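You operate a simulated robot arm through the tools that you are given. There is no shell and no other tool.

You run a simulated robot arm. Do the job below in one go: nothing can be reset, and whatever is moved stays where it is left.

## Task
Run the bottom deck out unread, then read the next deck into pocket R2.
Fine: both lie in the read hopper; read feed on, one press of RUN OUT (it lands in R1), read knob at R2, one press of START; leave the other decks.

Only the result counts: the job must be done as asked and must still hold three seconds after the hand-in. Knocking over, shifting, dropping, spilling or breaking anything else fails it.

## Robot
A 7-joint arm with a fingered hand, fixed in place. Base frame: the origin is on the floor under the middle of its stand, x ahead of it, y to its left, z up. Units: m, degrees, N and s.
It reaches about 1.333 m from its shoulder. Its first joint turns from -69.0 to 172.0 degrees. Payload 5 kg.
The tool frame sits at the grasp point between the pads (the TCP): z along the fingers, y along the line on which they close. The tips reach 0.032 m beyond it. The gripper opens to 0.16 m; its body begins 0.089 m behind the TCP. The gripper is a hand of 3 fingers: y runs from the thumb to the fingers, the wrist lies at [0, 0, -0.252] in the tool frame.
Orientation is that of the tool frame in the base frame, as a unit quaternion [x, y, z, w]. With the fingers straight down and closing along the base's y, the tool's x points along the base's -x, its y along +y and its z along -z.

## Interface
- The arm moves only by the tool nudge_tool. Its argument "plan" is a list of rows, each an object of numbers (a shift or turn left out is 0): "wx", "wy", "wz": the turn, a rotation vector about the tool's x, y, z in degrees; "dx", "dy", "dz": the shift along the tool's x, y, z in m. In form: [{"wx": .., "wy": .., "wz": .., "dx": .., "dy": .., "dz": ..}, ...]. A call has 1 to 20 rows; each row is the pose to reach, as a shift and turn from the pose commanded when the call began, along the tool's axes at that moment. Each row takes 0.2 s and may step no farther than 0.05 m and 8.6 degrees from the row before; otherwise, the whole call is refused. Where a pose cannot be reached the arm comes as near as it can. A force on the tool above 40 N (or 10 N above the force at the start of the call, whichever is more), or a blocked arm, ends the call early, and 0.2 s more pass. In this call time passes only in rows, and 0.2 s behind the last. It gives the time, the measured TCP pose, the force on the tool (base axes), the opening and the grip force at its end, in the units of the frame above (readings bear some noise), with the torque about the TCP (base axes, N m) and any sound that the robot's microphone picked up.
- Cameras (640 x 400 px; columns grow to the right, rows downward): "scene" is fixed at [0.0489, -0.6485, 1.3285]; the picture's right is [0.36, -0.93, 0.00], its down [-0.37, -0.14, -0.92] and it looks along [0.86, 0.33, -0.39] (base axes); focal length 334 px, centre (320, 200). "wrist" rides on the gripper at [0.065, -0.004, -0.116] in the tool frame; the picture's right is [0.06, 1.00, 0.00], its down [-0.87, 0.05, -0.49] and it looks along [-0.49, 0.03, 0.87] (tool axes); focal length 261 px, centre (320, 200). There is no depth. A picture from a camera that has moved, and an enlarged one, comes with that camera's place and axes in the base frame and with its lens.
- snapshot(camera): a new picture of that camera. It takes no simulated time.
- raise_lower(by): slides the trunk up (or, below 0, down) by that many m; the arm rides with it, the base frame stays. It gives what a move gives, with no picture.
- set_fingers(finger1, finger2, thumb_bend): sets how far each is bent, from 0 (flat) to 1 (curled in); at 0.3 the hand is open as for a grip, at 0.7 the pads meet at the TCP. One left out holds its place. A second passes; each finger stops where it meets its share of the squeeze, and holds until it gets a number again. It is the only way to open and close the hand. It gives what a move gives, with no picture; readings hold the bend of each and the force on the fingers (four entries, about 0 where the hand has none), thumb and palm.
- close_up(camera, box): a new picture of the part [left, top, right, bottom] of that camera's present view, enlarged. It takes no simulated time.
- sign_off(): hands the job in; it is judged then, once.

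Nothing tells you positions but the pictures and the camera data. Unless the task says otherwise, let go and move clear before handing in.

The tools are called as name(argument=value, ...) on one line, values as JSON. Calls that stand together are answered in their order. nudge_tool: Moves the arm, as the interface text tells. Its arguments: {"type":"object","properties":{"plan":{"type":"array"}},"required":["plan"]} The other tools are called the same way: raise_lower (by) moves the trunk up or down; set_fingers (finger1, finger2, thumb_bend) moves the fingers one by one; snapshot (camera) takes a picture; close_up (camera, box) takes an enlarged picture of a part of a camera's view; sign_off () hands the job in.

At the start:

```text
t: 0.0
tool_pos: [0.7742, -0.2003, 1.0714]
ee_rot: [0.0, 1.0, 0.0, 0.0]
contact_force: [0.4, -0.3, -0.5]
moment: [-0.02, 0.02, -0.03]
finger_gap: 0.1597
grasp_force: 0.1
shape: jaw
bend: [0.3, 0.3, 0.3]
finger forces: [0.0, 0.0, 0.0, 0.1, 0.0, 0.0]
trunk travel left (down, up): [-0.7, 0.24]
```

scene: 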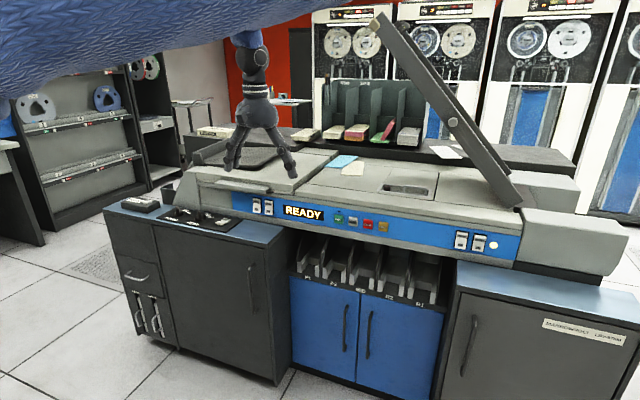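
wrist: 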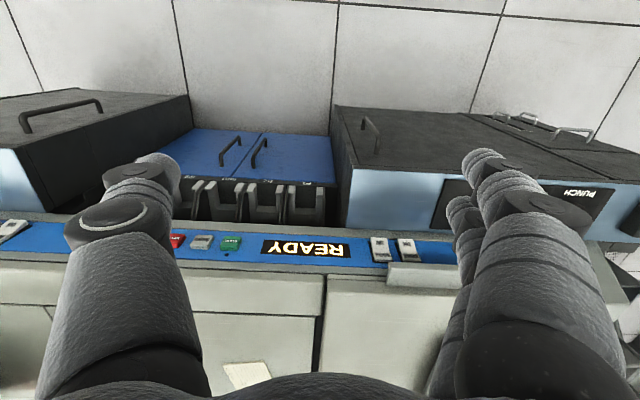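

I see a card read-punch with a blue front panel (rocker switches, READY lamp, coloured keys), pockets below, and hoppers above. First I will look at the panel and the hoppers in detail.

close_up(camera="scene", box=[220, 180, 380, 280])

close_up(camera="scene", box=[380, 180, 540, 280])

close_up(camera="scene", box=[100, 180, 260, 280])

close_up(camera="scene", box=[290, 60, 450, 160])

close_up(camera="scene", box=[280, 230, 440, 330])

close_up(camera="wrist", box=[0, 130, 320, 330])

close_up(camera="wrist", box=[320, 130, 640, 330])

```text
4.00 times, centred on (300, 230) of scene
camera zoom: at [0.0489, -0.6485, 1.3285], right [0.36, -0.93, 0.0], down [-0.37, -0.14, -0.92], along [0.86, 0.33, -0.39], focal length 1337 px, centre (400, 80)
```

zoom: 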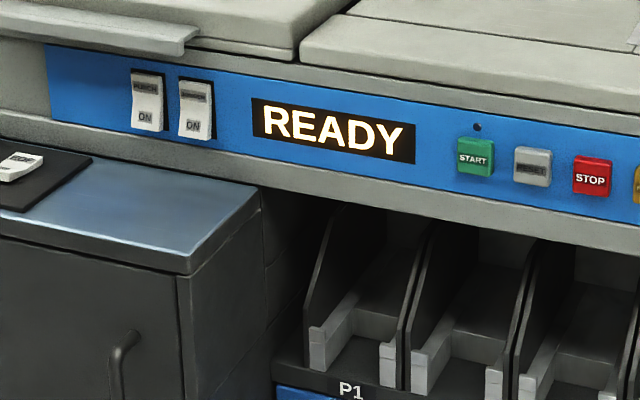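

```text
4.00 times, centred on (460, 230) of scene
camera zoom: at [0.0489, -0.6485, 1.3285], right [0.36, -0.93, 0.0], down [-0.37, -0.14, -0.92], along [0.86, 0.33, -0.39], focal length 1337 px, centre (-240, 80)
```

zoom: 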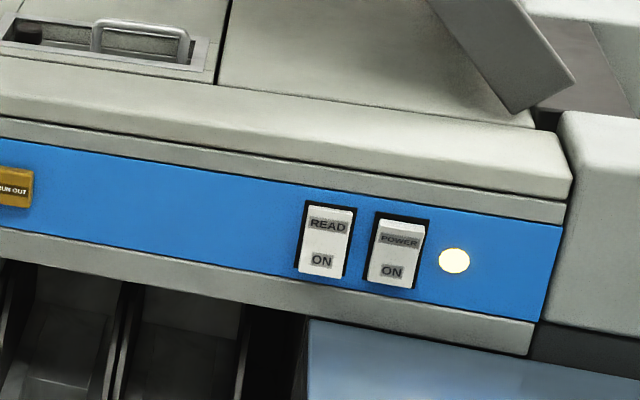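

```text
4.00 times, centred on (180, 230) of scene
camera zoom: at [0.0489, -0.6485, 1.3285], right [0.36, -0.93, 0.0], down [-0.37, -0.14, -0.92], along [0.86, 0.33, -0.39], focal length 1337 px, centre (880, 80)
```

zoom: 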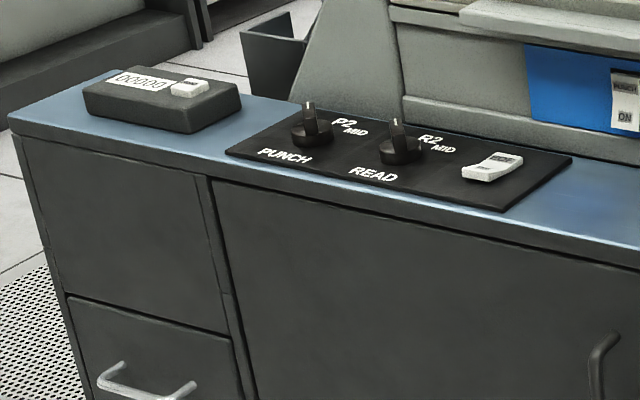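

```text
4.00 times, centred on (370, 110) of scene
camera zoom: at [0.0489, -0.6485, 1.3285], right [0.36, -0.93, 0.0], down [-0.37, -0.14, -0.92], along [0.86, 0.33, -0.39], focal length 1337 px, centre (120, 560)
```

zoom: 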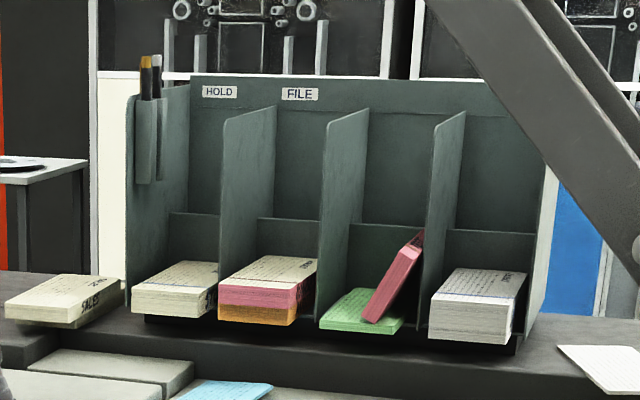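

```text
4.00 times, centred on (360, 280) of scene
camera zoom: at [0.0489, -0.6485, 1.3285], right [0.36, -0.93, 0.0], down [-0.37, -0.14, -0.92], along [0.86, 0.33, -0.39], focal length 1337 px, centre (160, -120)
```

zoom: 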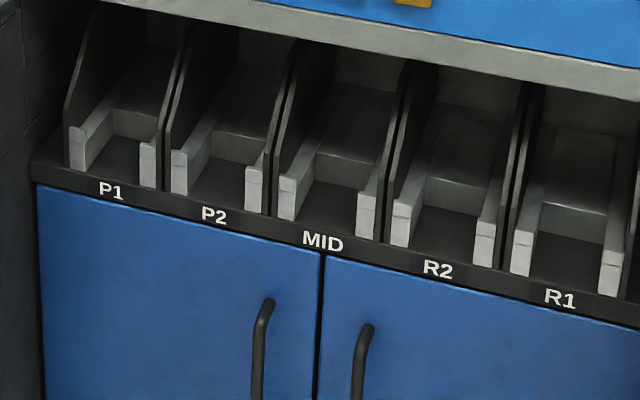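

```text
2.00 times, centred on (160, 230) of wrist
camera zoom: at [0.7079, -0.2051, 1.1872], right [-0.06, 1.0, 0.0], down [0.87, 0.05, 0.49], along [0.49, 0.03, -0.87], focal length 521 px, centre (640, 140)
```

zoom: 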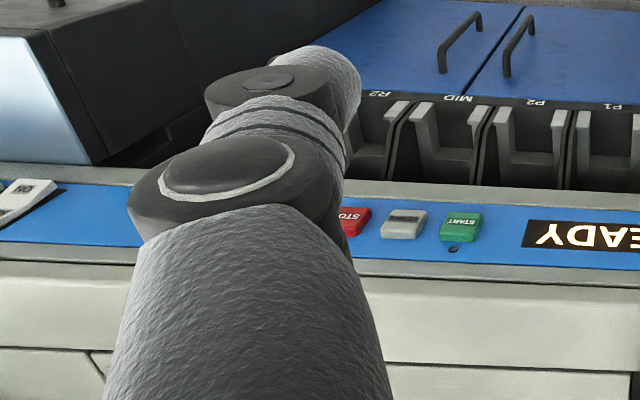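

```text
2.00 times, centred on (480, 230) of wrist
camera zoom: at [0.7079, -0.2051, 1.1872], right [-0.06, 1.0, 0.0], down [0.87, 0.05, 0.49], along [0.49, 0.03, -0.87], focal length 521 px, centre (0, 140)
```

zoom: 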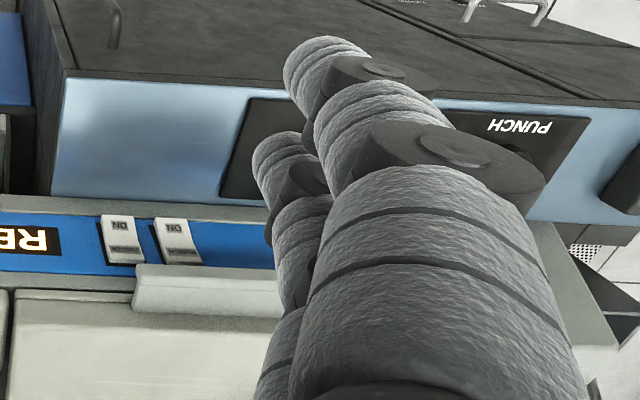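

The START key triangulates to about (1.00, -0.34, 0.84) and the READ knob to about (0.92, 0.16, 0.79). I will zoom in further to read the rocker states, the knob positions and the hopper.

close_up(camera="scene", box=[445, 225, 509, 265])

close_up(camera="scene", box=[245, 190, 293, 220])

close_up(camera="scene", box=[160, 200, 240, 250])

close_up(camera="scene", box=[320, 205, 400, 255])

close_up(camera="scene", box=[360, 10, 540, 210])

close_up(camera="scene", box=[360, 160, 440, 210])

close_up(camera="scene", box=[180, 110, 340, 210])

```text
10.00 times, centred on (477, 245) of scene
camera zoom: at [0.0489, -0.6485, 1.3285], right [0.36, -0.93, 0.0], down [-0.37, -0.14, -0.92], along [0.86, 0.33, -0.39], focal length 3342 px, centre (-1250, -250)
```

zoom: 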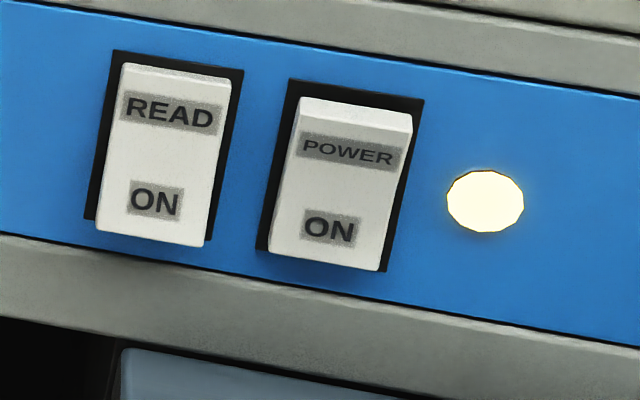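

```text
13.33 times, centred on (269, 205) of scene
camera zoom: at [0.0489, -0.6485, 1.3285], right [0.36, -0.93, 0.0], down [-0.37, -0.14, -0.92], along [0.86, 0.33, -0.39], focal length 4456 px, centre (1000, 133)
```

zoom: 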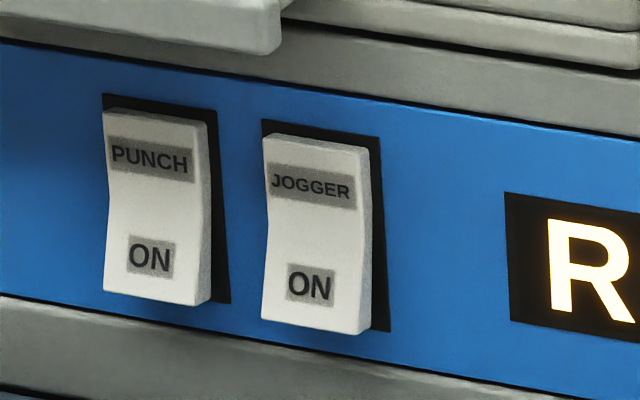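

```text
8.00 times, centred on (200, 225) of scene
camera zoom: at [0.0489, -0.6485, 1.3285], right [0.36, -0.93, 0.0], down [-0.37, -0.14, -0.92], along [0.86, 0.33, -0.39], focal length 2674 px, centre (1280, 0)
```

zoom: 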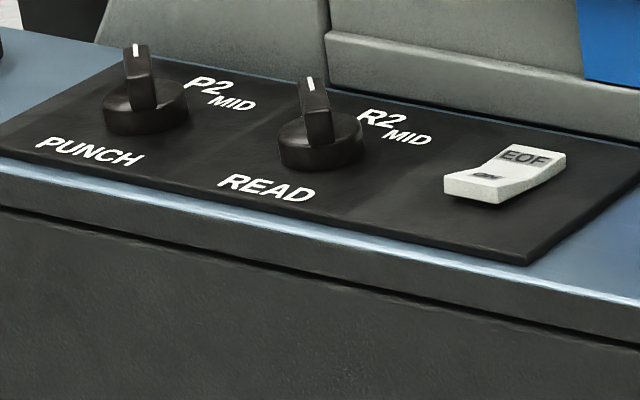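

```text
8.00 times, centred on (360, 230) of scene
camera zoom: at [0.0489, -0.6485, 1.3285], right [0.36, -0.93, 0.0], down [-0.37, -0.14, -0.92], along [0.86, 0.33, -0.39], focal length 2674 px, centre (0, -40)
```

zoom: 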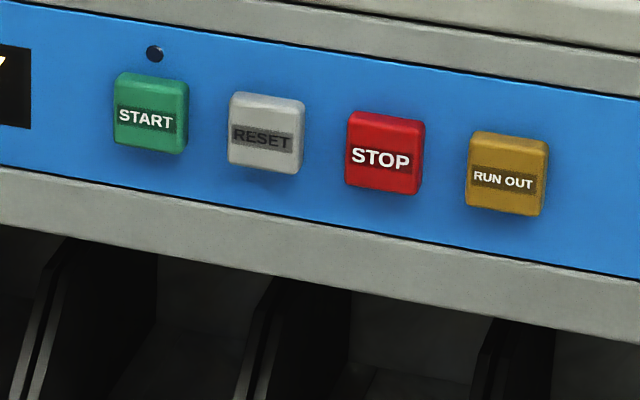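

```text
2.00 times, centred on (450, 110) of scene
camera zoom: at [0.0489, -0.6485, 1.3285], right [0.36, -0.93, 0.0], down [-0.37, -0.14, -0.92], along [0.86, 0.33, -0.39], focal length 668 px, centre (60, 380)
```

zoom: 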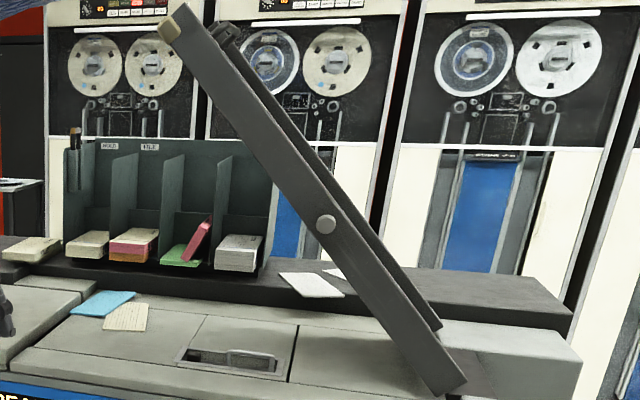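

```text
8.00 times, centred on (400, 185) of scene
camera zoom: at [0.0489, -0.6485, 1.3285], right [0.36, -0.93, 0.0], down [-0.37, -0.14, -0.92], along [0.86, 0.33, -0.39], focal length 2674 px, centre (-320, 320)
```

zoom: 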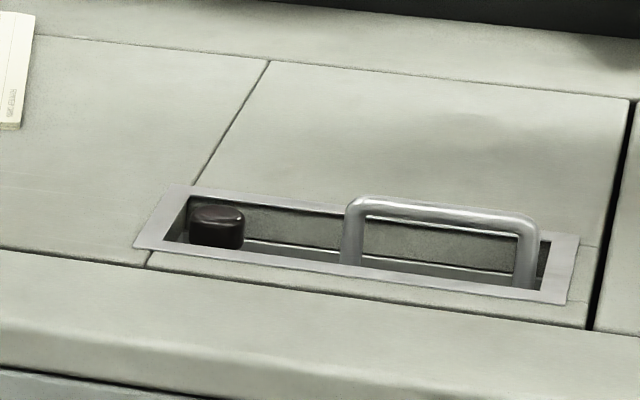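

```text
4.00 times, centred on (260, 160) of scene
camera zoom: at [0.0489, -0.6485, 1.3285], right [0.36, -0.93, 0.0], down [-0.37, -0.14, -0.92], along [0.86, 0.33, -0.39], focal length 1337 px, centre (560, 360)
```

zoom: 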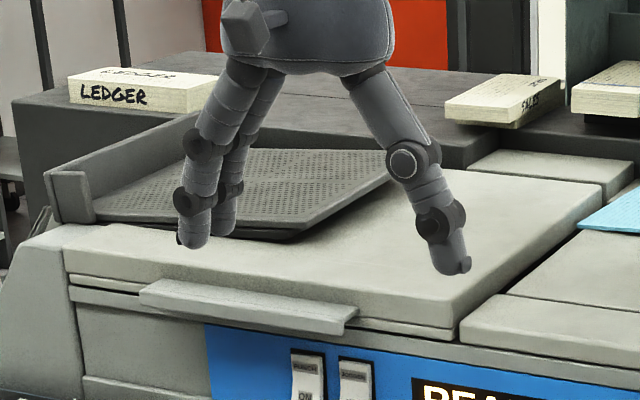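

READ is rocked off: its ON end sticks out, unlike POWER, whose ON end is pressed in. The READ knob's pointer does not appear to be on R2. I will move the wrist camera over the knobs to see them from above.

nudge_tool(plan=[{"dy": 0.05}, {"dy": 0.1}, {"dy": 0.15}, {"dy": 0.2}, {"dy": 0.25}, {"dy": 0.3, "dx": 0.02}, {"dy": 0.35, "dx": 0.04}])

snapshot(camera="wrist")

snapshot(camera="scene")

```text
refused: row 6 steps farther than a row can; nothing moved
```

```text
taken
camera wrist: at [0.7079, -0.2051, 1.1872], right [-0.06, 1.0, 0.0], down [0.87, 0.05, 0.49], along [0.49, 0.03, -0.87], focal length 261 px, centre (320, 200)
```

wrist: 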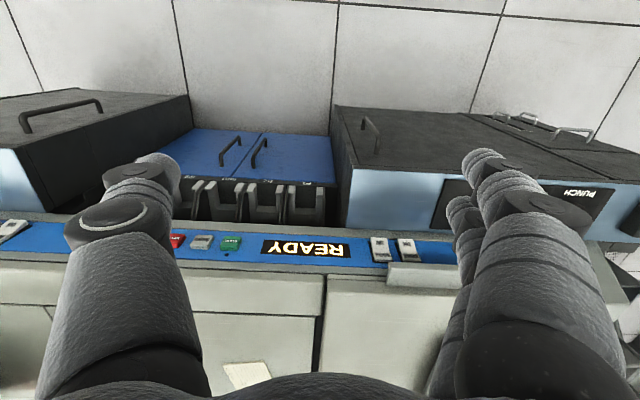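

```text
taken
```

scene: 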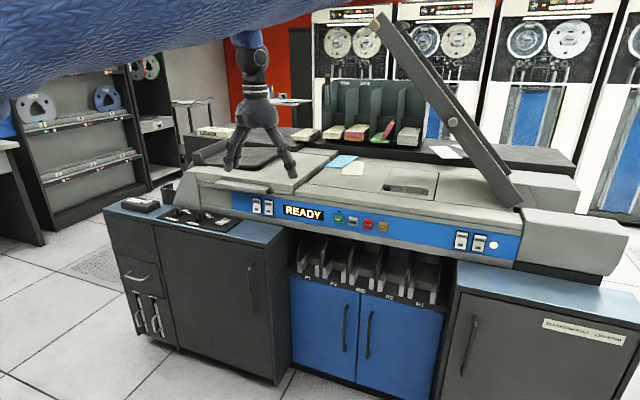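

The refused call exceeded the step limit, so nothing moved. I will repeat it with smaller steps toward the knobs on the left counter.

nudge_tool(plan=[{"dy": 0.045}, {"dy": 0.09}, {"dy": 0.135}, {"dy": 0.18}, {"dy": 0.225, "dx": 0.01}, {"dy": 0.27, "dx": 0.02}, {"dy": 0.315, "dx": 0.03}, {"dy": 0.35, "dx": 0.04}])

snapshot(camera="wrist")

snapshot(camera="scene")

```text
t: 1.8
tool_pos: [0.7341, 0.151, 1.0733]
ee_rot: [0.001, 1.0, -0.001, 0.0]
contact_force: [-0.2, 0.2, -0.4]
moment: [-0.05, 0.0, 0.0]
finger_gap: 0.1598
grasp_force: 0.1
shape: jaw
bend: [0.3, 0.3, 0.3]
finger forces: [0.0, 0.1, 0.0, 0.0, 0.0, 0.1]
trunk travel left (down, up): [-0.7, 0.24]
```

```text
taken
camera wrist: at [0.6683, 0.1468, 1.1871], right [-0.06, 1.0, 0.0], down [0.87, 0.05, 0.49], along [0.49, 0.03, -0.87], focal length 261 px, centre (320, 200)
```

wrist: 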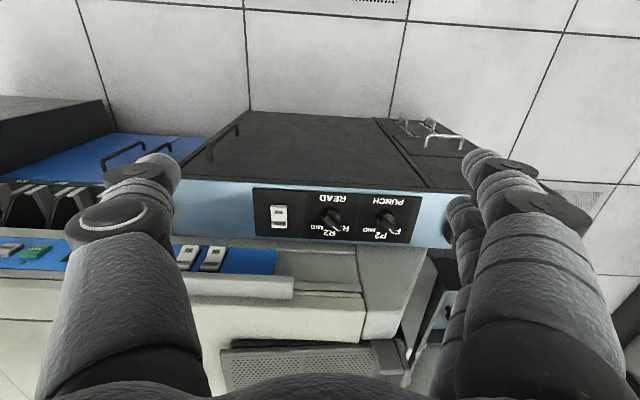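

```text
taken
```

scene: 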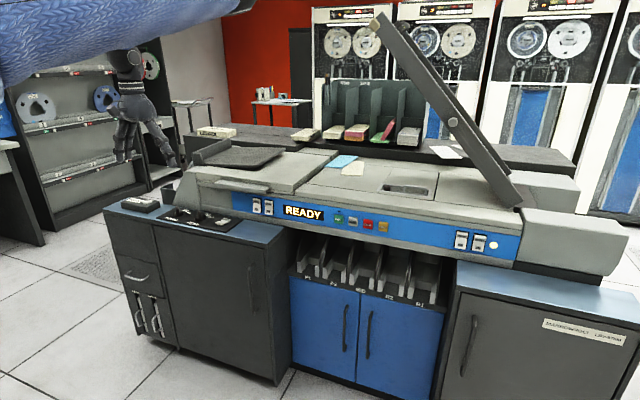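

close_up(camera="wrist", box=[250, 180, 430, 250])

close_up(camera="wrist", box=[306, 190, 370, 240])

close_up(camera="wrist", box=[0, 230, 300, 320])

```text
3.56 times, centred on (340, 215) of wrist
camera zoom: at [0.6683, 0.1468, 1.1871], right [-0.06, 1.0, 0.0], down [0.87, 0.05, 0.49], along [0.49, 0.03, -0.87], focal length 927 px, centre (249, 147)
```

zoom: 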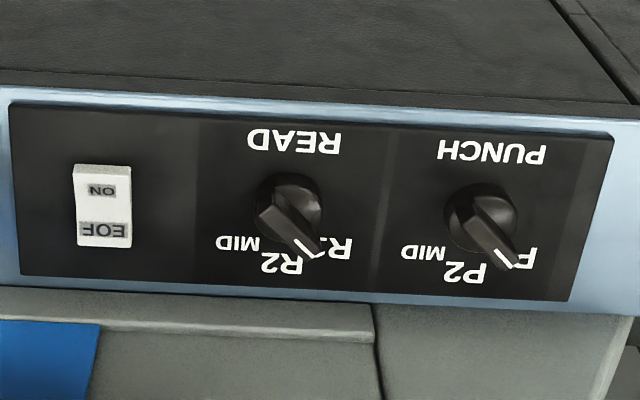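

```text
8.00 times, centred on (338, 215) of wrist
camera zoom: at [0.6683, 0.1468, 1.1871], right [-0.06, 1.0, 0.0], down [0.87, 0.05, 0.49], along [0.49, 0.03, -0.87], focal length 2085 px, centre (176, 80)
```

zoom: 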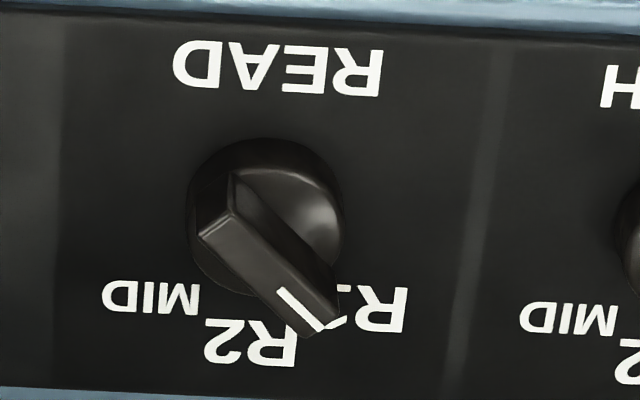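

```text
2.13 times, centred on (150, 275) of wrist
camera zoom: at [0.6683, 0.1468, 1.1871], right [-0.06, 1.0, 0.0], down [0.87, 0.05, 0.49], along [0.49, 0.03, -0.87], focal length 556 px, centre (683, 40)
```

zoom: 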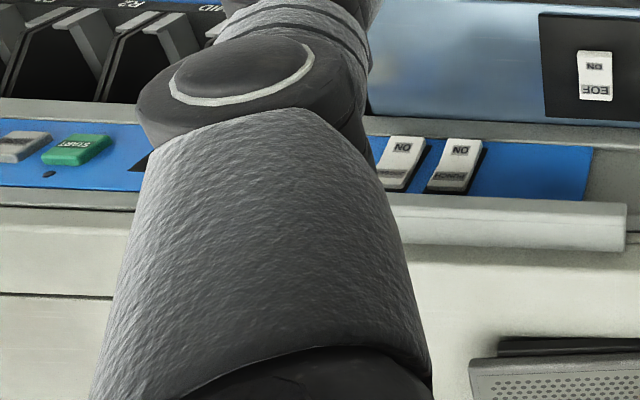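

The READ knob is at about (0.934, 0.184), sitting 45° toward R1, with R2 straight ahead (+x) and MID at -45°. Next I will shape the hand into a single pointing digit for the panel presses and look at the result.

set_fingers(finger1=1.0, finger2=1.0, thumb_bend=0.5)

snapshot(camera="wrist")

close_up(camera="scene", box=[80, 30, 240, 180])

```text
t: 2.8
tool_pos: [0.736, 0.1499, 1.073]
ee_rot: [0.0, 1.0, 0.0, 0.0]
contact_force: [0.0, 0.6, -0.1]
moment: [0.02, 0.01, 0.01]
finger_gap: 0.0575
grasp_force: 0.0
shape: fingers
bend: [1.0, 1.0, 0.5]
finger forces: [0.1, 0.1, 0.1, 0.0, 0.0, 0.0]
trunk travel left (down, up): [-0.7, 0.24]
```

```text
taken
camera wrist: at [0.6685, 0.1454, 1.1871], right [-0.06, 1.0, 0.0], down [0.87, 0.05, 0.49], along [0.49, 0.03, -0.87], focal length 261 px, centre (320, 200)
```

wrist: 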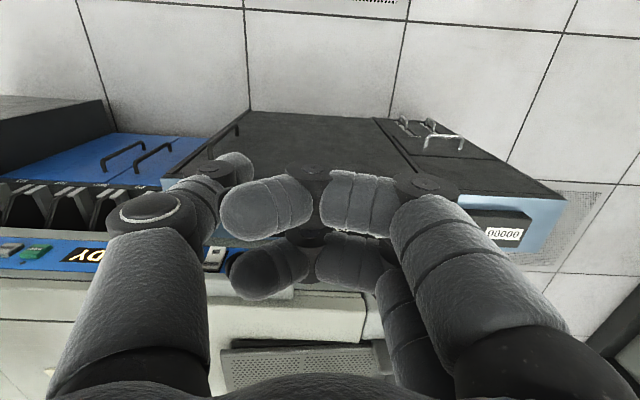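

```text
2.67 times, centred on (160, 105) of scene
camera zoom: at [0.0489, -0.6485, 1.3285], right [0.36, -0.93, 0.0], down [-0.37, -0.14, -0.92], along [0.86, 0.33, -0.39], focal length 891 px, centre (747, 453)
```

zoom: 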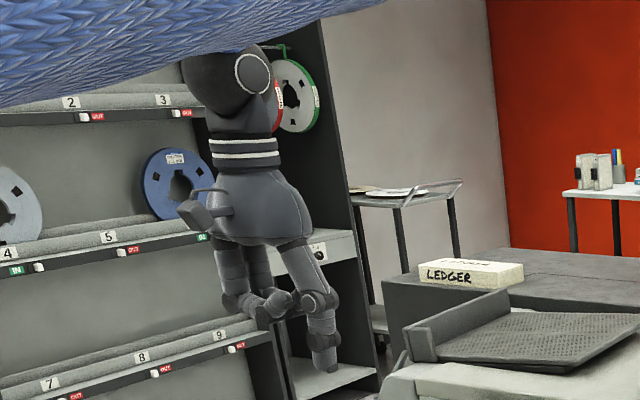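

The thumb now points as a single digit, about 4 cm beyond the curled fingers, with its tip near tool (0, -0.047, 0.035). I will pitch the hand forward about 50° and travel high toward the READ rocker at about (0.99, -0.73, 0.82).

nudge_tool(plan=[{"dy": -0.045, "wy": -4}, {"dy": -0.09, "wy": -8}, {"dy": -0.135, "wy": -12}, {"dy": -0.18, "wy": -16}, {"dy": -0.225, "wy": -20}, {"dy": -0.27, "wy": -24}, {"dy": -0.315, "wy": -28}, {"dy": -0.36, "wy": -32}, {"dy": -0.405, "wy": -36}, {"dy": -0.45, "wy": -40}, {"dy": -0.495, "wy": -44}, {"dy": -0.54, "wy": -48}, {"dy": -0.585, "wy": -50}, {"dy": -0.63, "wy": -50}, {"dy": -0.675, "wy": -50}, {"dy": -0.72, "wy": -50}, {"dy": -0.765, "wy": -50}, {"dy": -0.81, "wy": -50}, {"dy": -0.83, "wy": -50}])

snapshot(camera="wrist")

snapshot(camera="scene")

```text
t: 6.8
tool_pos: [0.7322, -0.6803, 1.0727]
ee_rot: [-0.001, 0.906, 0.001, 0.422]
contact_force: [0.7, 0.8, -0.2]
moment: [-0.01, 0.02, -0.01]
finger_gap: 0.0573
grasp_force: 0.1
shape: fingers
bend: [1.0, 1.0, 0.5]
finger forces: [0.1, 0.1, 0.0, 0.0, 0.1, 0.1]
trunk travel left (down, up): [-0.7, 0.24]
```

```text
taken
camera wrist: at [0.6013, -0.6854, 1.0969], right [-0.04, 1.0, -0.05], down [0.18, 0.05, 0.98], along [0.98, 0.03, -0.18], focal length 261 px, centre (320, 200)
```

wrist: 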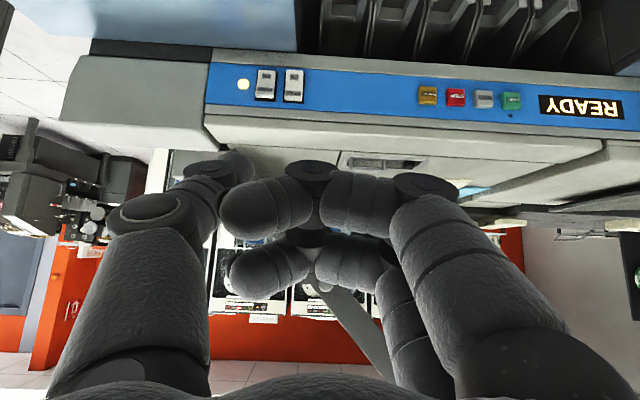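

```text
taken
```

scene: 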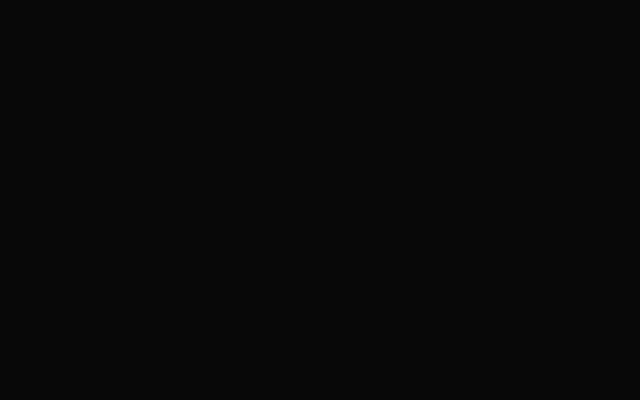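

The scene camera is blocked by the arm in this pose, but the wrist camera sees the panel (upside down). I will zoom in on the READ and POWER rockers and the keys.

close_up(camera="wrist", box=[220, 50, 340, 125])

close_up(camera="wrist", box=[400, 70, 540, 130])

```text
5.33 times, centred on (280, 88) of wrist
camera zoom: at [0.6013, -0.6854, 1.0969], right [-0.04, 1.0, -0.05], down [0.18, 0.05, 0.98], along [0.98, 0.03, -0.18], focal length 1390 px, centre (533, 800)
```

zoom: 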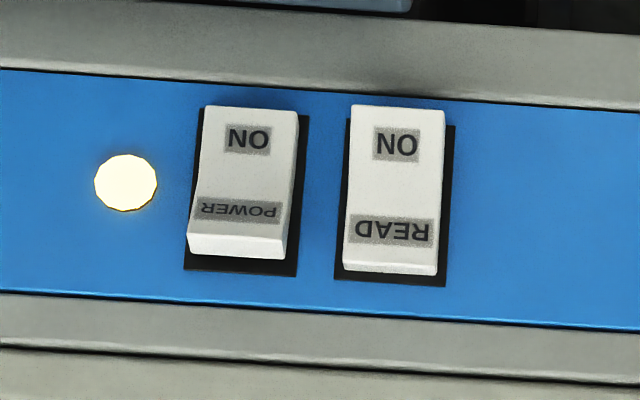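

```text
4.57 times, centred on (470, 100) of wrist
camera zoom: at [0.6013, -0.6854, 1.0969], right [-0.04, 1.0, -0.05], down [0.18, 0.05, 0.98], along [0.98, 0.03, -0.18], focal length 1192 px, centre (-366, 657)
```

zoom: 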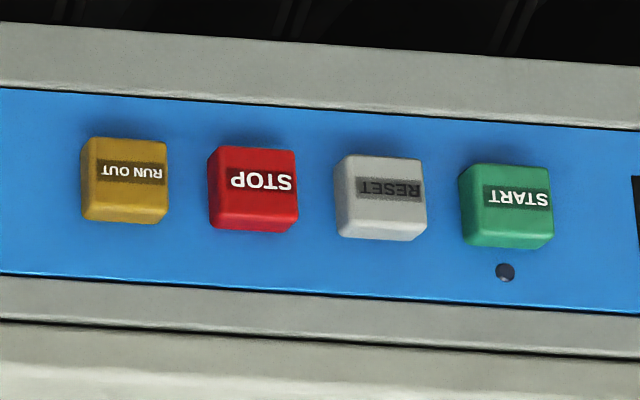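

READ is confirmed off (its upper end is in, ON end out), and its ON end is at roughly (0.99, -0.723, 0.82). Before moving in I will look closely at the thumb tip to get its exact offset.

close_up(camera="wrist", box=[160, 130, 320, 230])

```text
4.00 times, centred on (240, 180) of wrist
camera zoom: at [0.6013, -0.6854, 1.0969], right [-0.04, 1.0, -0.05], down [0.18, 0.05, 0.98], along [0.98, 0.03, -0.18], focal length 1043 px, centre (640, 280)
```

zoom: 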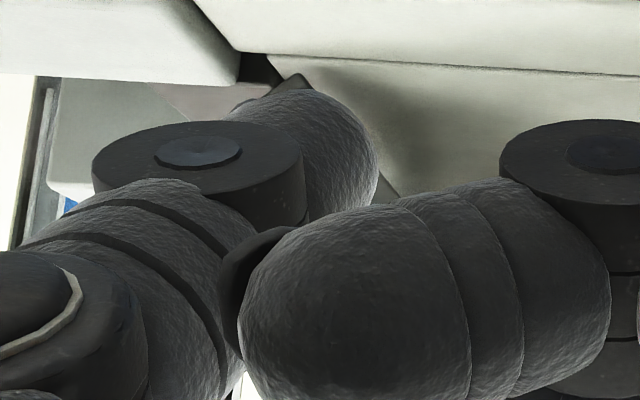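

Thumb tip sits at about tool (0, -0.049, 0.04). I will descend to a standoff about 9 cm in front of the READ rocker's ON end and check the alignment.

nudge_tool(plan=[{"dx": 0.014, "dy": 0.001, "dz": 0.036}, {"dx": 0.028, "dy": 0.002, "dz": 0.072}, {"dx": 0.042, "dy": 0.003, "dz": 0.108}, {"dx": 0.056, "dy": 0.004, "dz": 0.144}, {"dx": 0.07, "dy": 0.005, "dz": 0.18}, {"dx": 0.084, "dy": 0.006, "dz": 0.216}, {"dx": 0.096, "dy": 0.006, "dz": 0.25}])

snapshot(camera="wrist")

snapshot(camera="scene")

```text
t: 8.4
tool_pos: [0.8656, -0.676, 0.8366]
ee_rot: [0.001, 0.907, -0.001, 0.422]
contact_force: [-0.1, -0.1, 0.0]
moment: [0.04, 0.01, 0.01]
finger_gap: 0.0577
grasp_force: 0.1
shape: fingers
bend: [1.0, 1.0, 0.5]
finger forces: [0.0, 0.0, 0.1, 0.0, 0.0, 0.0]
trunk travel left (down, up): [-0.7, 0.24]
```

```text
taken
camera wrist: at [0.7327, -0.6808, 0.8594], right [-0.04, 1.0, -0.05], down [0.18, 0.05, 0.98], along [0.98, 0.03, -0.18], focal length 261 px, centre (320, 200)
```

wrist: 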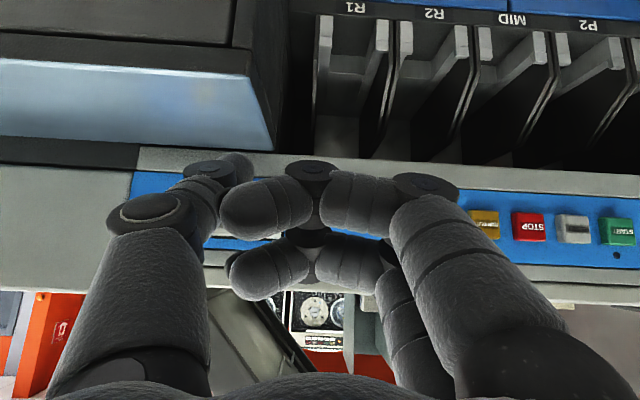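

```text
taken
```

scene: 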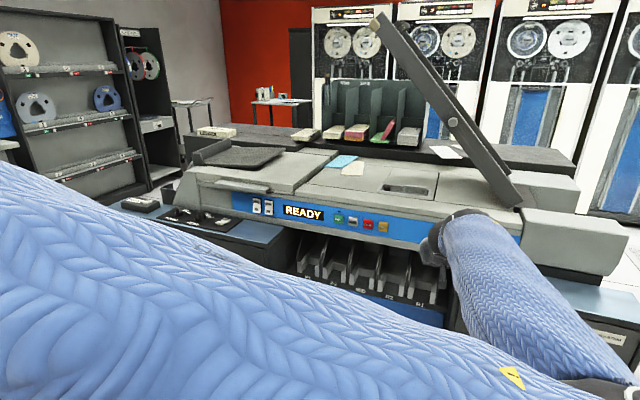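

The READ rocker is hidden behind the curled fingers from here. I will use the RUN OUT and START keys in this view to pin down the panel's depth before pressing.

close_up(camera="wrist", box=[460, 190, 640, 270])

close_up(camera="wrist", box=[120, 140, 320, 265])

```text
3.56 times, centred on (550, 230) of wrist
camera zoom: at [0.7327, -0.6808, 0.8594], right [-0.04, 1.0, -0.05], down [0.18, 0.05, 0.98], along [0.98, 0.03, -0.18], focal length 927 px, centre (-498, 93)
```

zoom: 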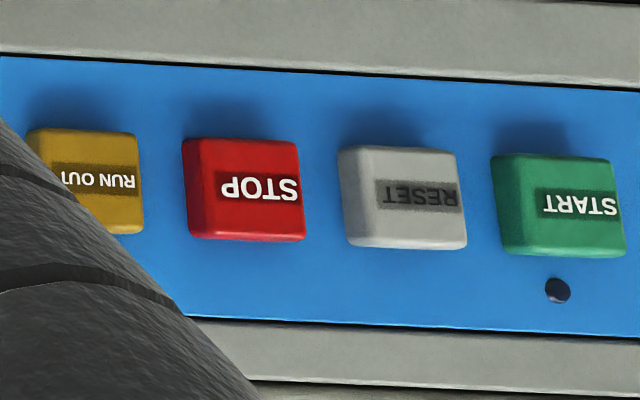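

```text
3.20 times, centred on (220, 202) of wrist
camera zoom: at [0.7327, -0.6808, 0.8594], right [-0.04, 1.0, -0.05], down [0.18, 0.05, 0.98], along [0.98, 0.03, -0.18], focal length 834 px, centre (640, 192)
```

zoom: 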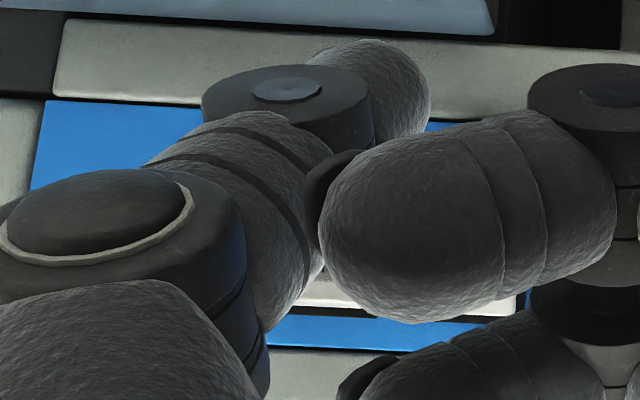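

START's face triangulates to about (1.006, -0.344, 0.828), so READ's ON end should be near x ≈ 0.99. I will now push the thumb straight ahead (+x) in small steps until the rocker flips.

nudge_tool(plan=[{"dx": -0.0257, "dz": 0.0306}, {"dx": -0.0482, "dz": 0.0575}, {"dx": -0.0514, "dz": 0.0613}, {"dx": -0.0546, "dz": 0.0651}, {"dx": -0.0579, "dz": 0.0689}, {"dx": -0.0611, "dz": 0.0728}])

close_up(camera="wrist", box=[120, 120, 320, 265])

snapshot(camera="scene")

```text
t: 9.8
tool_pos: [0.958, -0.6745, 0.8371]
ee_rot: [0.0, 0.906, 0.0, 0.423]
contact_force: [0.0, 0.3, -0.8]
moment: [0.02, -0.03, 0.0]
finger_gap: 0.0573
grasp_force: 0.1
shape: fingers
bend: [1.0, 1.0, 0.5]
finger forces: [0.0, 0.1, 0.0, 0.0, 0.0, 0.0]
trunk travel left (down, up): [-0.7, 0.24]
```

```text
2.76 times, centred on (220, 192) of wrist
camera zoom: at [0.8268, -0.6796, 0.8609], right [-0.04, 1.0, -0.05], down [0.18, 0.05, 0.98], along [0.98, 0.03, -0.18], focal length 719 px, centre (596, 221)
```

zoom: 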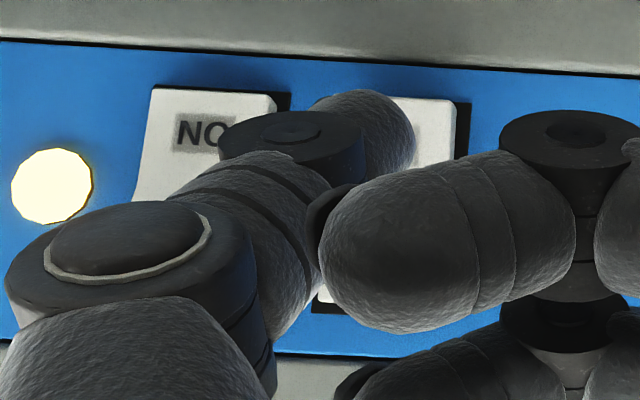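

```text
taken
```

scene: 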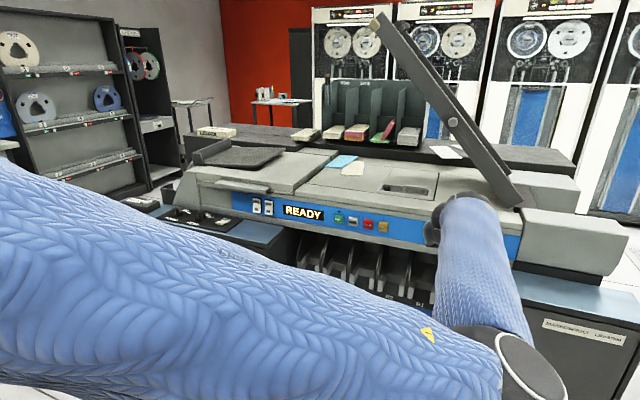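

No contact yet; the thumb is centred on READ's ON end, about 1–2 cm away. I will keep advancing in small steps.

nudge_tool(plan=[{"dx": -0.0026, "dz": 0.0031}, {"dx": -0.0051, "dz": 0.0061}, {"dx": -0.0077, "dz": 0.0092}, {"dx": -0.0103, "dz": 0.0123}, {"dx": -0.0129, "dz": 0.0153}])

close_up(camera="wrist", box=[120, 100, 320, 225])

```text
t: 10.9
tool_pos: [0.9706, -0.6764, 0.833]
ee_rot: [0.0, 0.909, -0.002, 0.416]
contact_force: [-36.2, 1.5, 2.1]
moment: [-0.15, 0.51, -1.99]
finger_gap: 0.0575
grasp_force: 17.4
shape: fingers
bend: [1.0, 1.0, 0.51]
finger forces: [0.0, 0.0, 0.0, 0.1, 33.8, 0.1]
trunk travel left (down, up): [-0.7, 0.24]
stopped in row 5: the force on the tool passed its limit at 49 N (the readings are from after the stop); the commanded pose is now the measured one
```

```text
3.20 times, centred on (220, 162) of wrist
camera zoom: at [0.8391, -0.6809, 0.8586], right [-0.04, 1.0, -0.05], down [0.19, 0.06, 0.98], along [0.98, 0.03, -0.2], focal length 834 px, centre (640, 320)
```

zoom: 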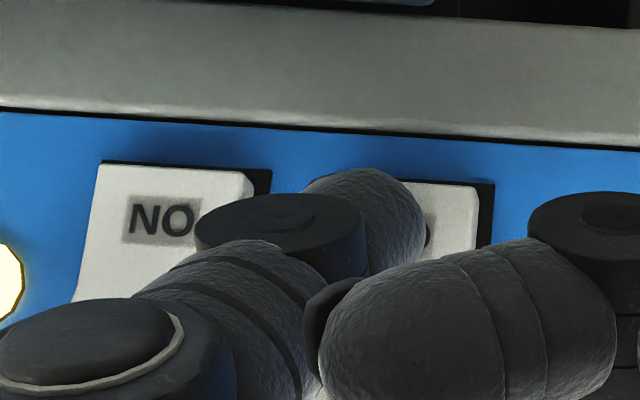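

The thumb met firm resistance (about 36 N) after travelling in with the rocker. I will back off straight and check whether READ is now ON.

nudge_tool(plan=[{"dx": 0.0064, "dz": -0.0077}, {"dx": 0.0193, "dz": -0.023}, {"dx": 0.0386, "dz": -0.046}, {"dx": 0.0643, "dz": -0.0766}, {"dx": 0.0514, "dz": -0.1}])

snapshot(camera="wrist")

close_up(camera="wrist", box=[120, 140, 320, 265])

close_up(camera="scene", box=[430, 200, 530, 265])

```text
t: 12.1
tool_pos: [0.8648, -0.6749, 0.8599]
ee_rot: [0.0, 0.908, -0.001, 0.419]
contact_force: [0.6, 0.6, -0.8]
moment: [-0.01, -0.02, -0.04]
finger_gap: 0.0577
grasp_force: 0.0
shape: fingers
bend: [1.0, 1.0, 0.5]
finger forces: [0.1, 0.0, 0.0, 0.0, 0.1, 0.0]
trunk travel left (down, up): [-0.7, 0.24]
```

```text
taken
camera wrist: at [0.7336, -0.6794, 0.8851], right [-0.04, 1.0, -0.05], down [0.19, 0.06, 0.98], along [0.98, 0.03, -0.19], focal length 261 px, centre (320, 200)
```

wrist: 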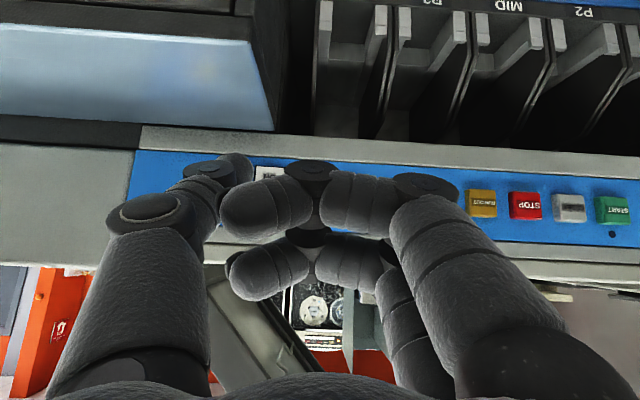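

```text
3.20 times, centred on (220, 202) of wrist
camera zoom: at [0.7336, -0.6794, 0.8851], right [-0.04, 1.0, -0.05], down [0.19, 0.06, 0.98], along [0.98, 0.03, -0.19], focal length 834 px, centre (640, 192)
```

zoom: 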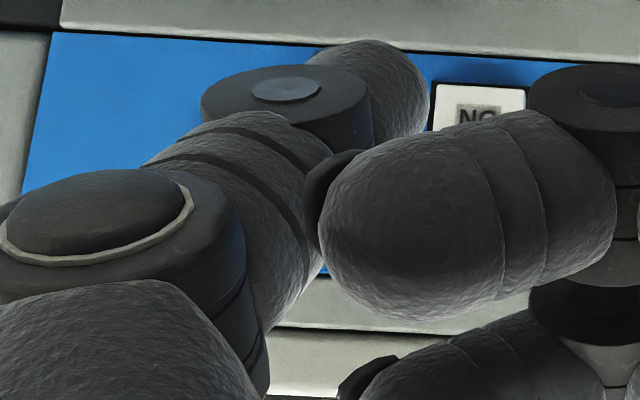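

```text
6.15 times, centred on (480, 232) of scene
camera zoom: at [0.0489, -0.6485, 1.3285], right [0.36, -0.93, 0.0], down [-0.37, -0.14, -0.92], along [0.86, 0.33, -0.39], focal length 2057 px, centre (-665, 0)
```

zoom: 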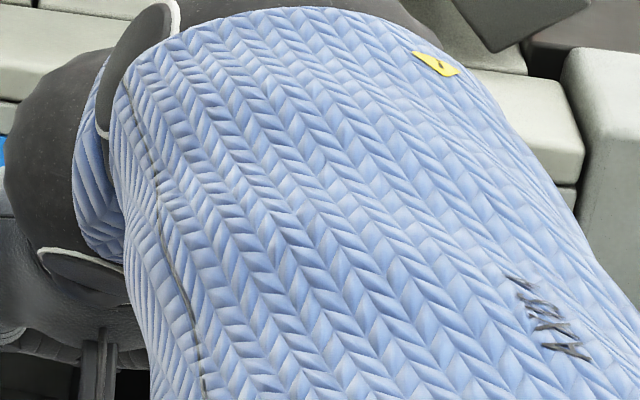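

The view of READ is blocked by the fingers. I will rise and shift left toward RUN OUT's column, which should expose READ to the wrist camera.

nudge_tool(plan=[{"dx": -0.012, "dy": 0.04, "dz": -0.0175}, {"dx": -0.024, "dy": 0.08, "dz": -0.035}, {"dx": -0.036, "dy": 0.12, "dz": -0.0525}, {"dx": -0.048, "dy": 0.16, "dz": -0.07}, {"dx": -0.0573, "dy": 0.2, "dz": -0.0873}, {"dx": -0.0573, "dy": 0.226, "dz": -0.0873}])

snapshot(camera="wrist")

snapshot(camera="scene")

```text
t: 13.5
tool_pos: [0.8346, -0.451, 0.9593]
ee_rot: [0.001, 0.908, -0.002, 0.419]
contact_force: [0.2, 0.3, -0.3]
moment: [0.01, 0.0, 0.02]
finger_gap: 0.0576
grasp_force: 0.0
shape: fingers
bend: [1.0, 1.0, 0.5]
finger forces: [0.0, 0.1, 0.0, 0.0, 0.1, 0.0]
trunk travel left (down, up): [-0.7, 0.24]
```

```text
taken
camera wrist: at [0.7027, -0.4544, 0.9834], right [-0.04, 1.0, -0.05], down [0.19, 0.06, 0.98], along [0.98, 0.03, -0.19], focal length 261 px, centre (320, 200)
```

wrist: 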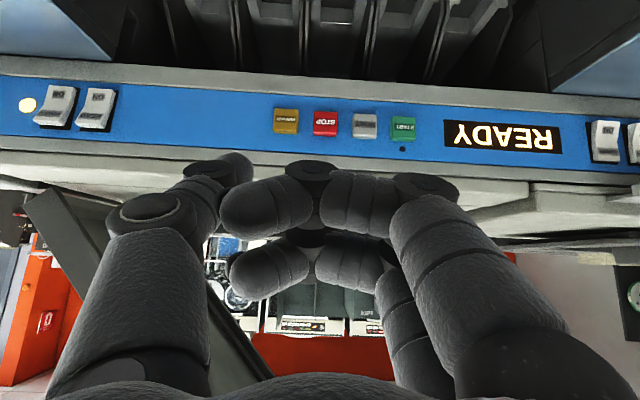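

```text
taken
```

scene: 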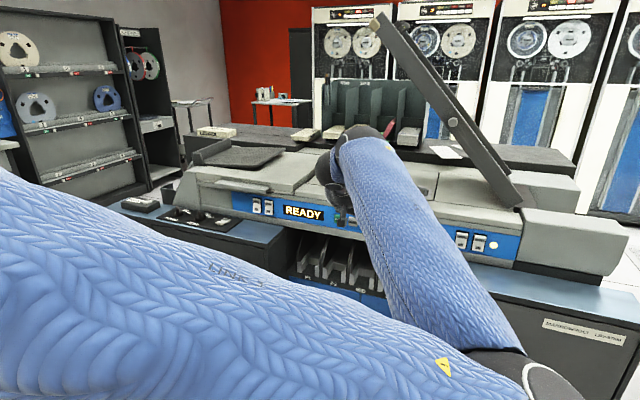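

close_up(camera="scene", box=[445, 225, 509, 265])

close_up(camera="wrist", box=[0, 70, 140, 145])

close_up(camera="wrist", box=[260, 90, 430, 160])

close_up(camera="wrist", box=[570, 105, 640, 165])

```text
10.00 times, centred on (477, 245) of scene
camera zoom: at [0.0489, -0.6485, 1.3285], right [0.36, -0.93, 0.0], down [-0.37, -0.14, -0.92], along [0.86, 0.33, -0.39], focal length 3342 px, centre (-1250, -250)
```

zoom: 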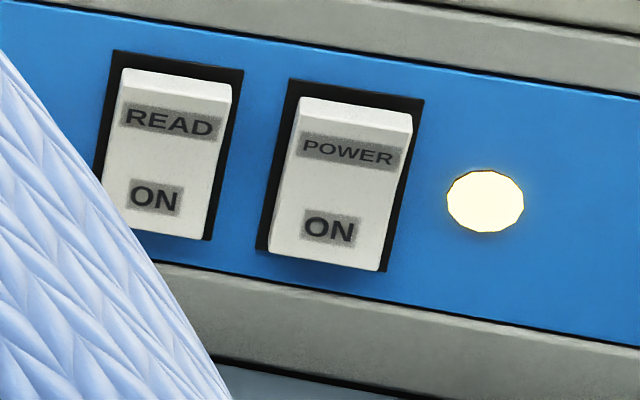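

```text
4.57 times, centred on (70, 108) of wrist
camera zoom: at [0.7027, -0.4544, 0.9834], right [-0.04, 1.0, -0.05], down [0.19, 0.06, 0.98], along [0.98, 0.03, -0.19], focal length 1192 px, centre (1463, 623)
```

zoom: 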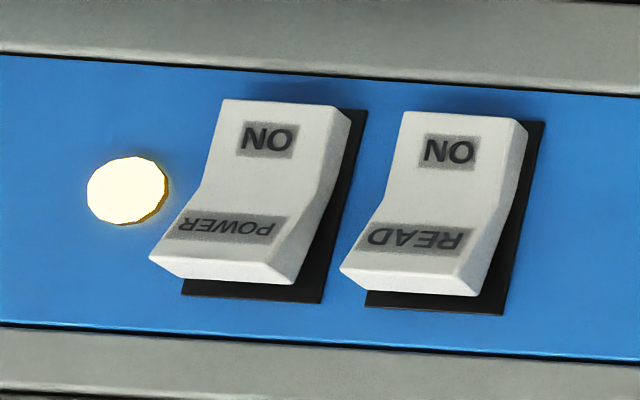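

```text
3.76 times, centred on (345, 125) of wrist
camera zoom: at [0.7027, -0.4544, 0.9834], right [-0.04, 1.0, -0.05], down [0.19, 0.06, 0.98], along [0.98, 0.03, -0.19], focal length 981 px, centre (226, 482)
```

zoom: 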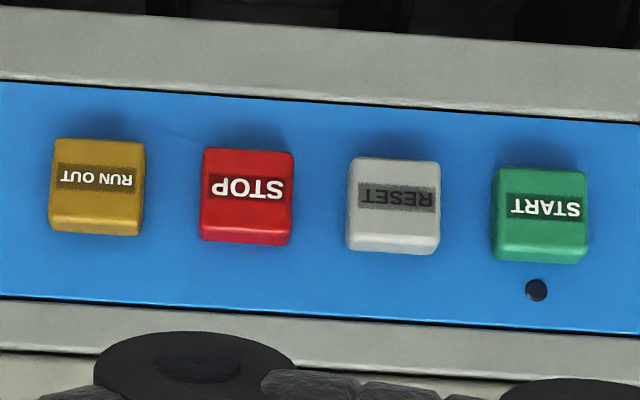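

```text
6.67 times, centred on (605, 135) of wrist
camera zoom: at [0.7027, -0.4544, 0.9834], right [-0.04, 1.0, -0.05], down [0.19, 0.06, 0.98], along [0.98, 0.03, -0.19], focal length 1738 px, centre (-1580, 633)
```

zoom: 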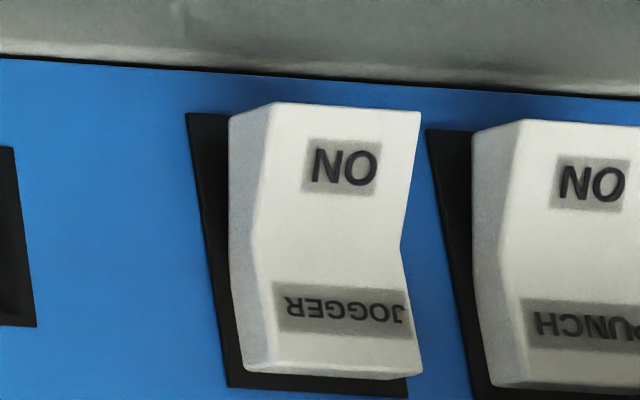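

READ now matches POWER, so the read feed is ON, and its ON end stays in. Next is RUN OUT at about (1.003, -0.494, 0.828): I will pitch the hand closer to horizontal, so the thumb clearly leads, and go to a standoff.

nudge_tool(plan=[{"dx": 0.0168, "dy": 0.0015, "dz": 0.0258, "wy": -4}, {"dx": 0.0336, "dy": 0.003, "dz": 0.0516, "wy": -8}, {"dx": 0.0503, "dy": 0.0045, "dz": 0.0774, "wy": -12}, {"dx": 0.0671, "dy": 0.006, "dz": 0.1032, "wy": -15}])

snapshot(camera="wrist")

snapshot(camera="scene")

```text
t: 14.5
tool_pos: [0.8698, -0.4438, 0.8411]
ee_rot: [0.001, 0.845, -0.002, 0.534]
contact_force: [0.2, -0.5, 0.6]
moment: [0.03, 0.0, 0.03]
finger_gap: 0.0576
grasp_force: 0.1
shape: fingers
bend: [1.0, 1.0, 0.5]
finger forces: [0.0, 0.1, 0.0, 0.0, 0.1, 0.0]
trunk travel left (down, up): [-0.7, 0.24]
```

```text
taken
camera wrist: at [0.7367, -0.448, 0.8308], right [-0.02, 1.0, -0.06], down [-0.07, 0.06, 1.0], along [1.0, 0.03, 0.07], focal length 261 px, centre (320, 200)
```

wrist: 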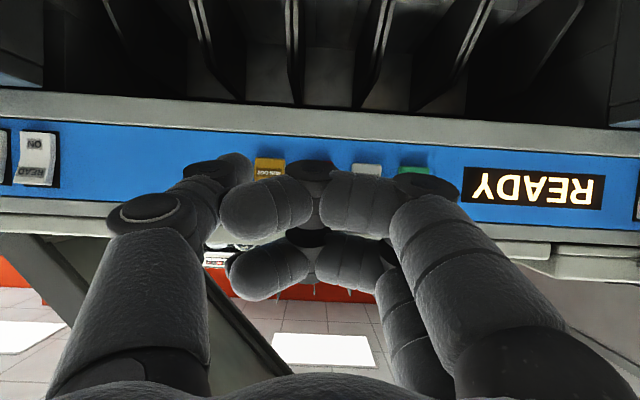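

```text
taken
```

scene: 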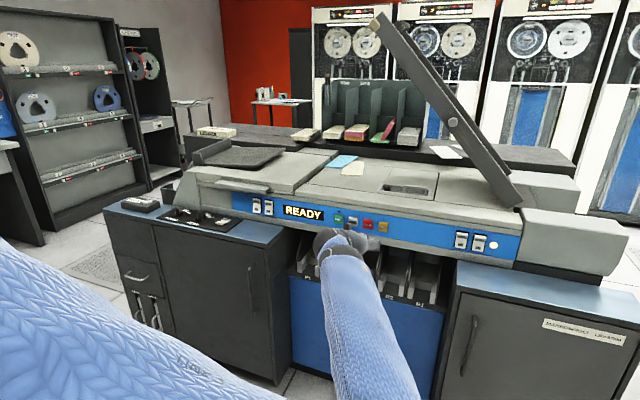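

close_up(camera="wrist", box=[180, 130, 340, 230])

close_up(camera="scene", box=[310, 200, 410, 262])

```text
4.00 times, centred on (260, 180) of wrist
camera zoom: at [0.7367, -0.448, 0.8308], right [-0.02, 1.0, -0.06], down [-0.07, 0.06, 1.0], along [1.0, 0.03, 0.07], focal length 1043 px, centre (560, 280)
```

zoom: 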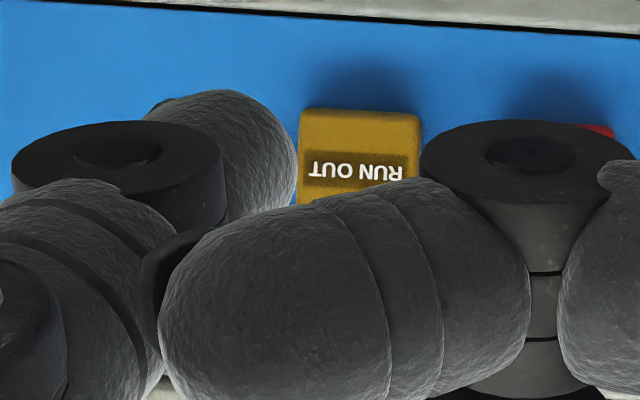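

```text
6.40 times, centred on (360, 231) of scene
camera zoom: at [0.0489, -0.6485, 1.3285], right [0.36, -0.93, 0.0], down [-0.37, -0.14, -0.92], along [0.86, 0.33, -0.39], focal length 2139 px, centre (64, 2)
```

zoom: 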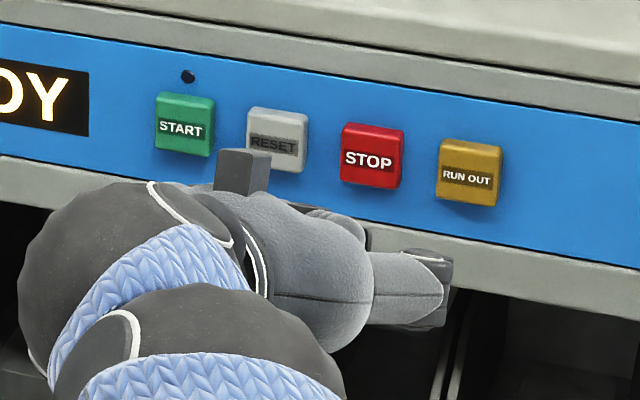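

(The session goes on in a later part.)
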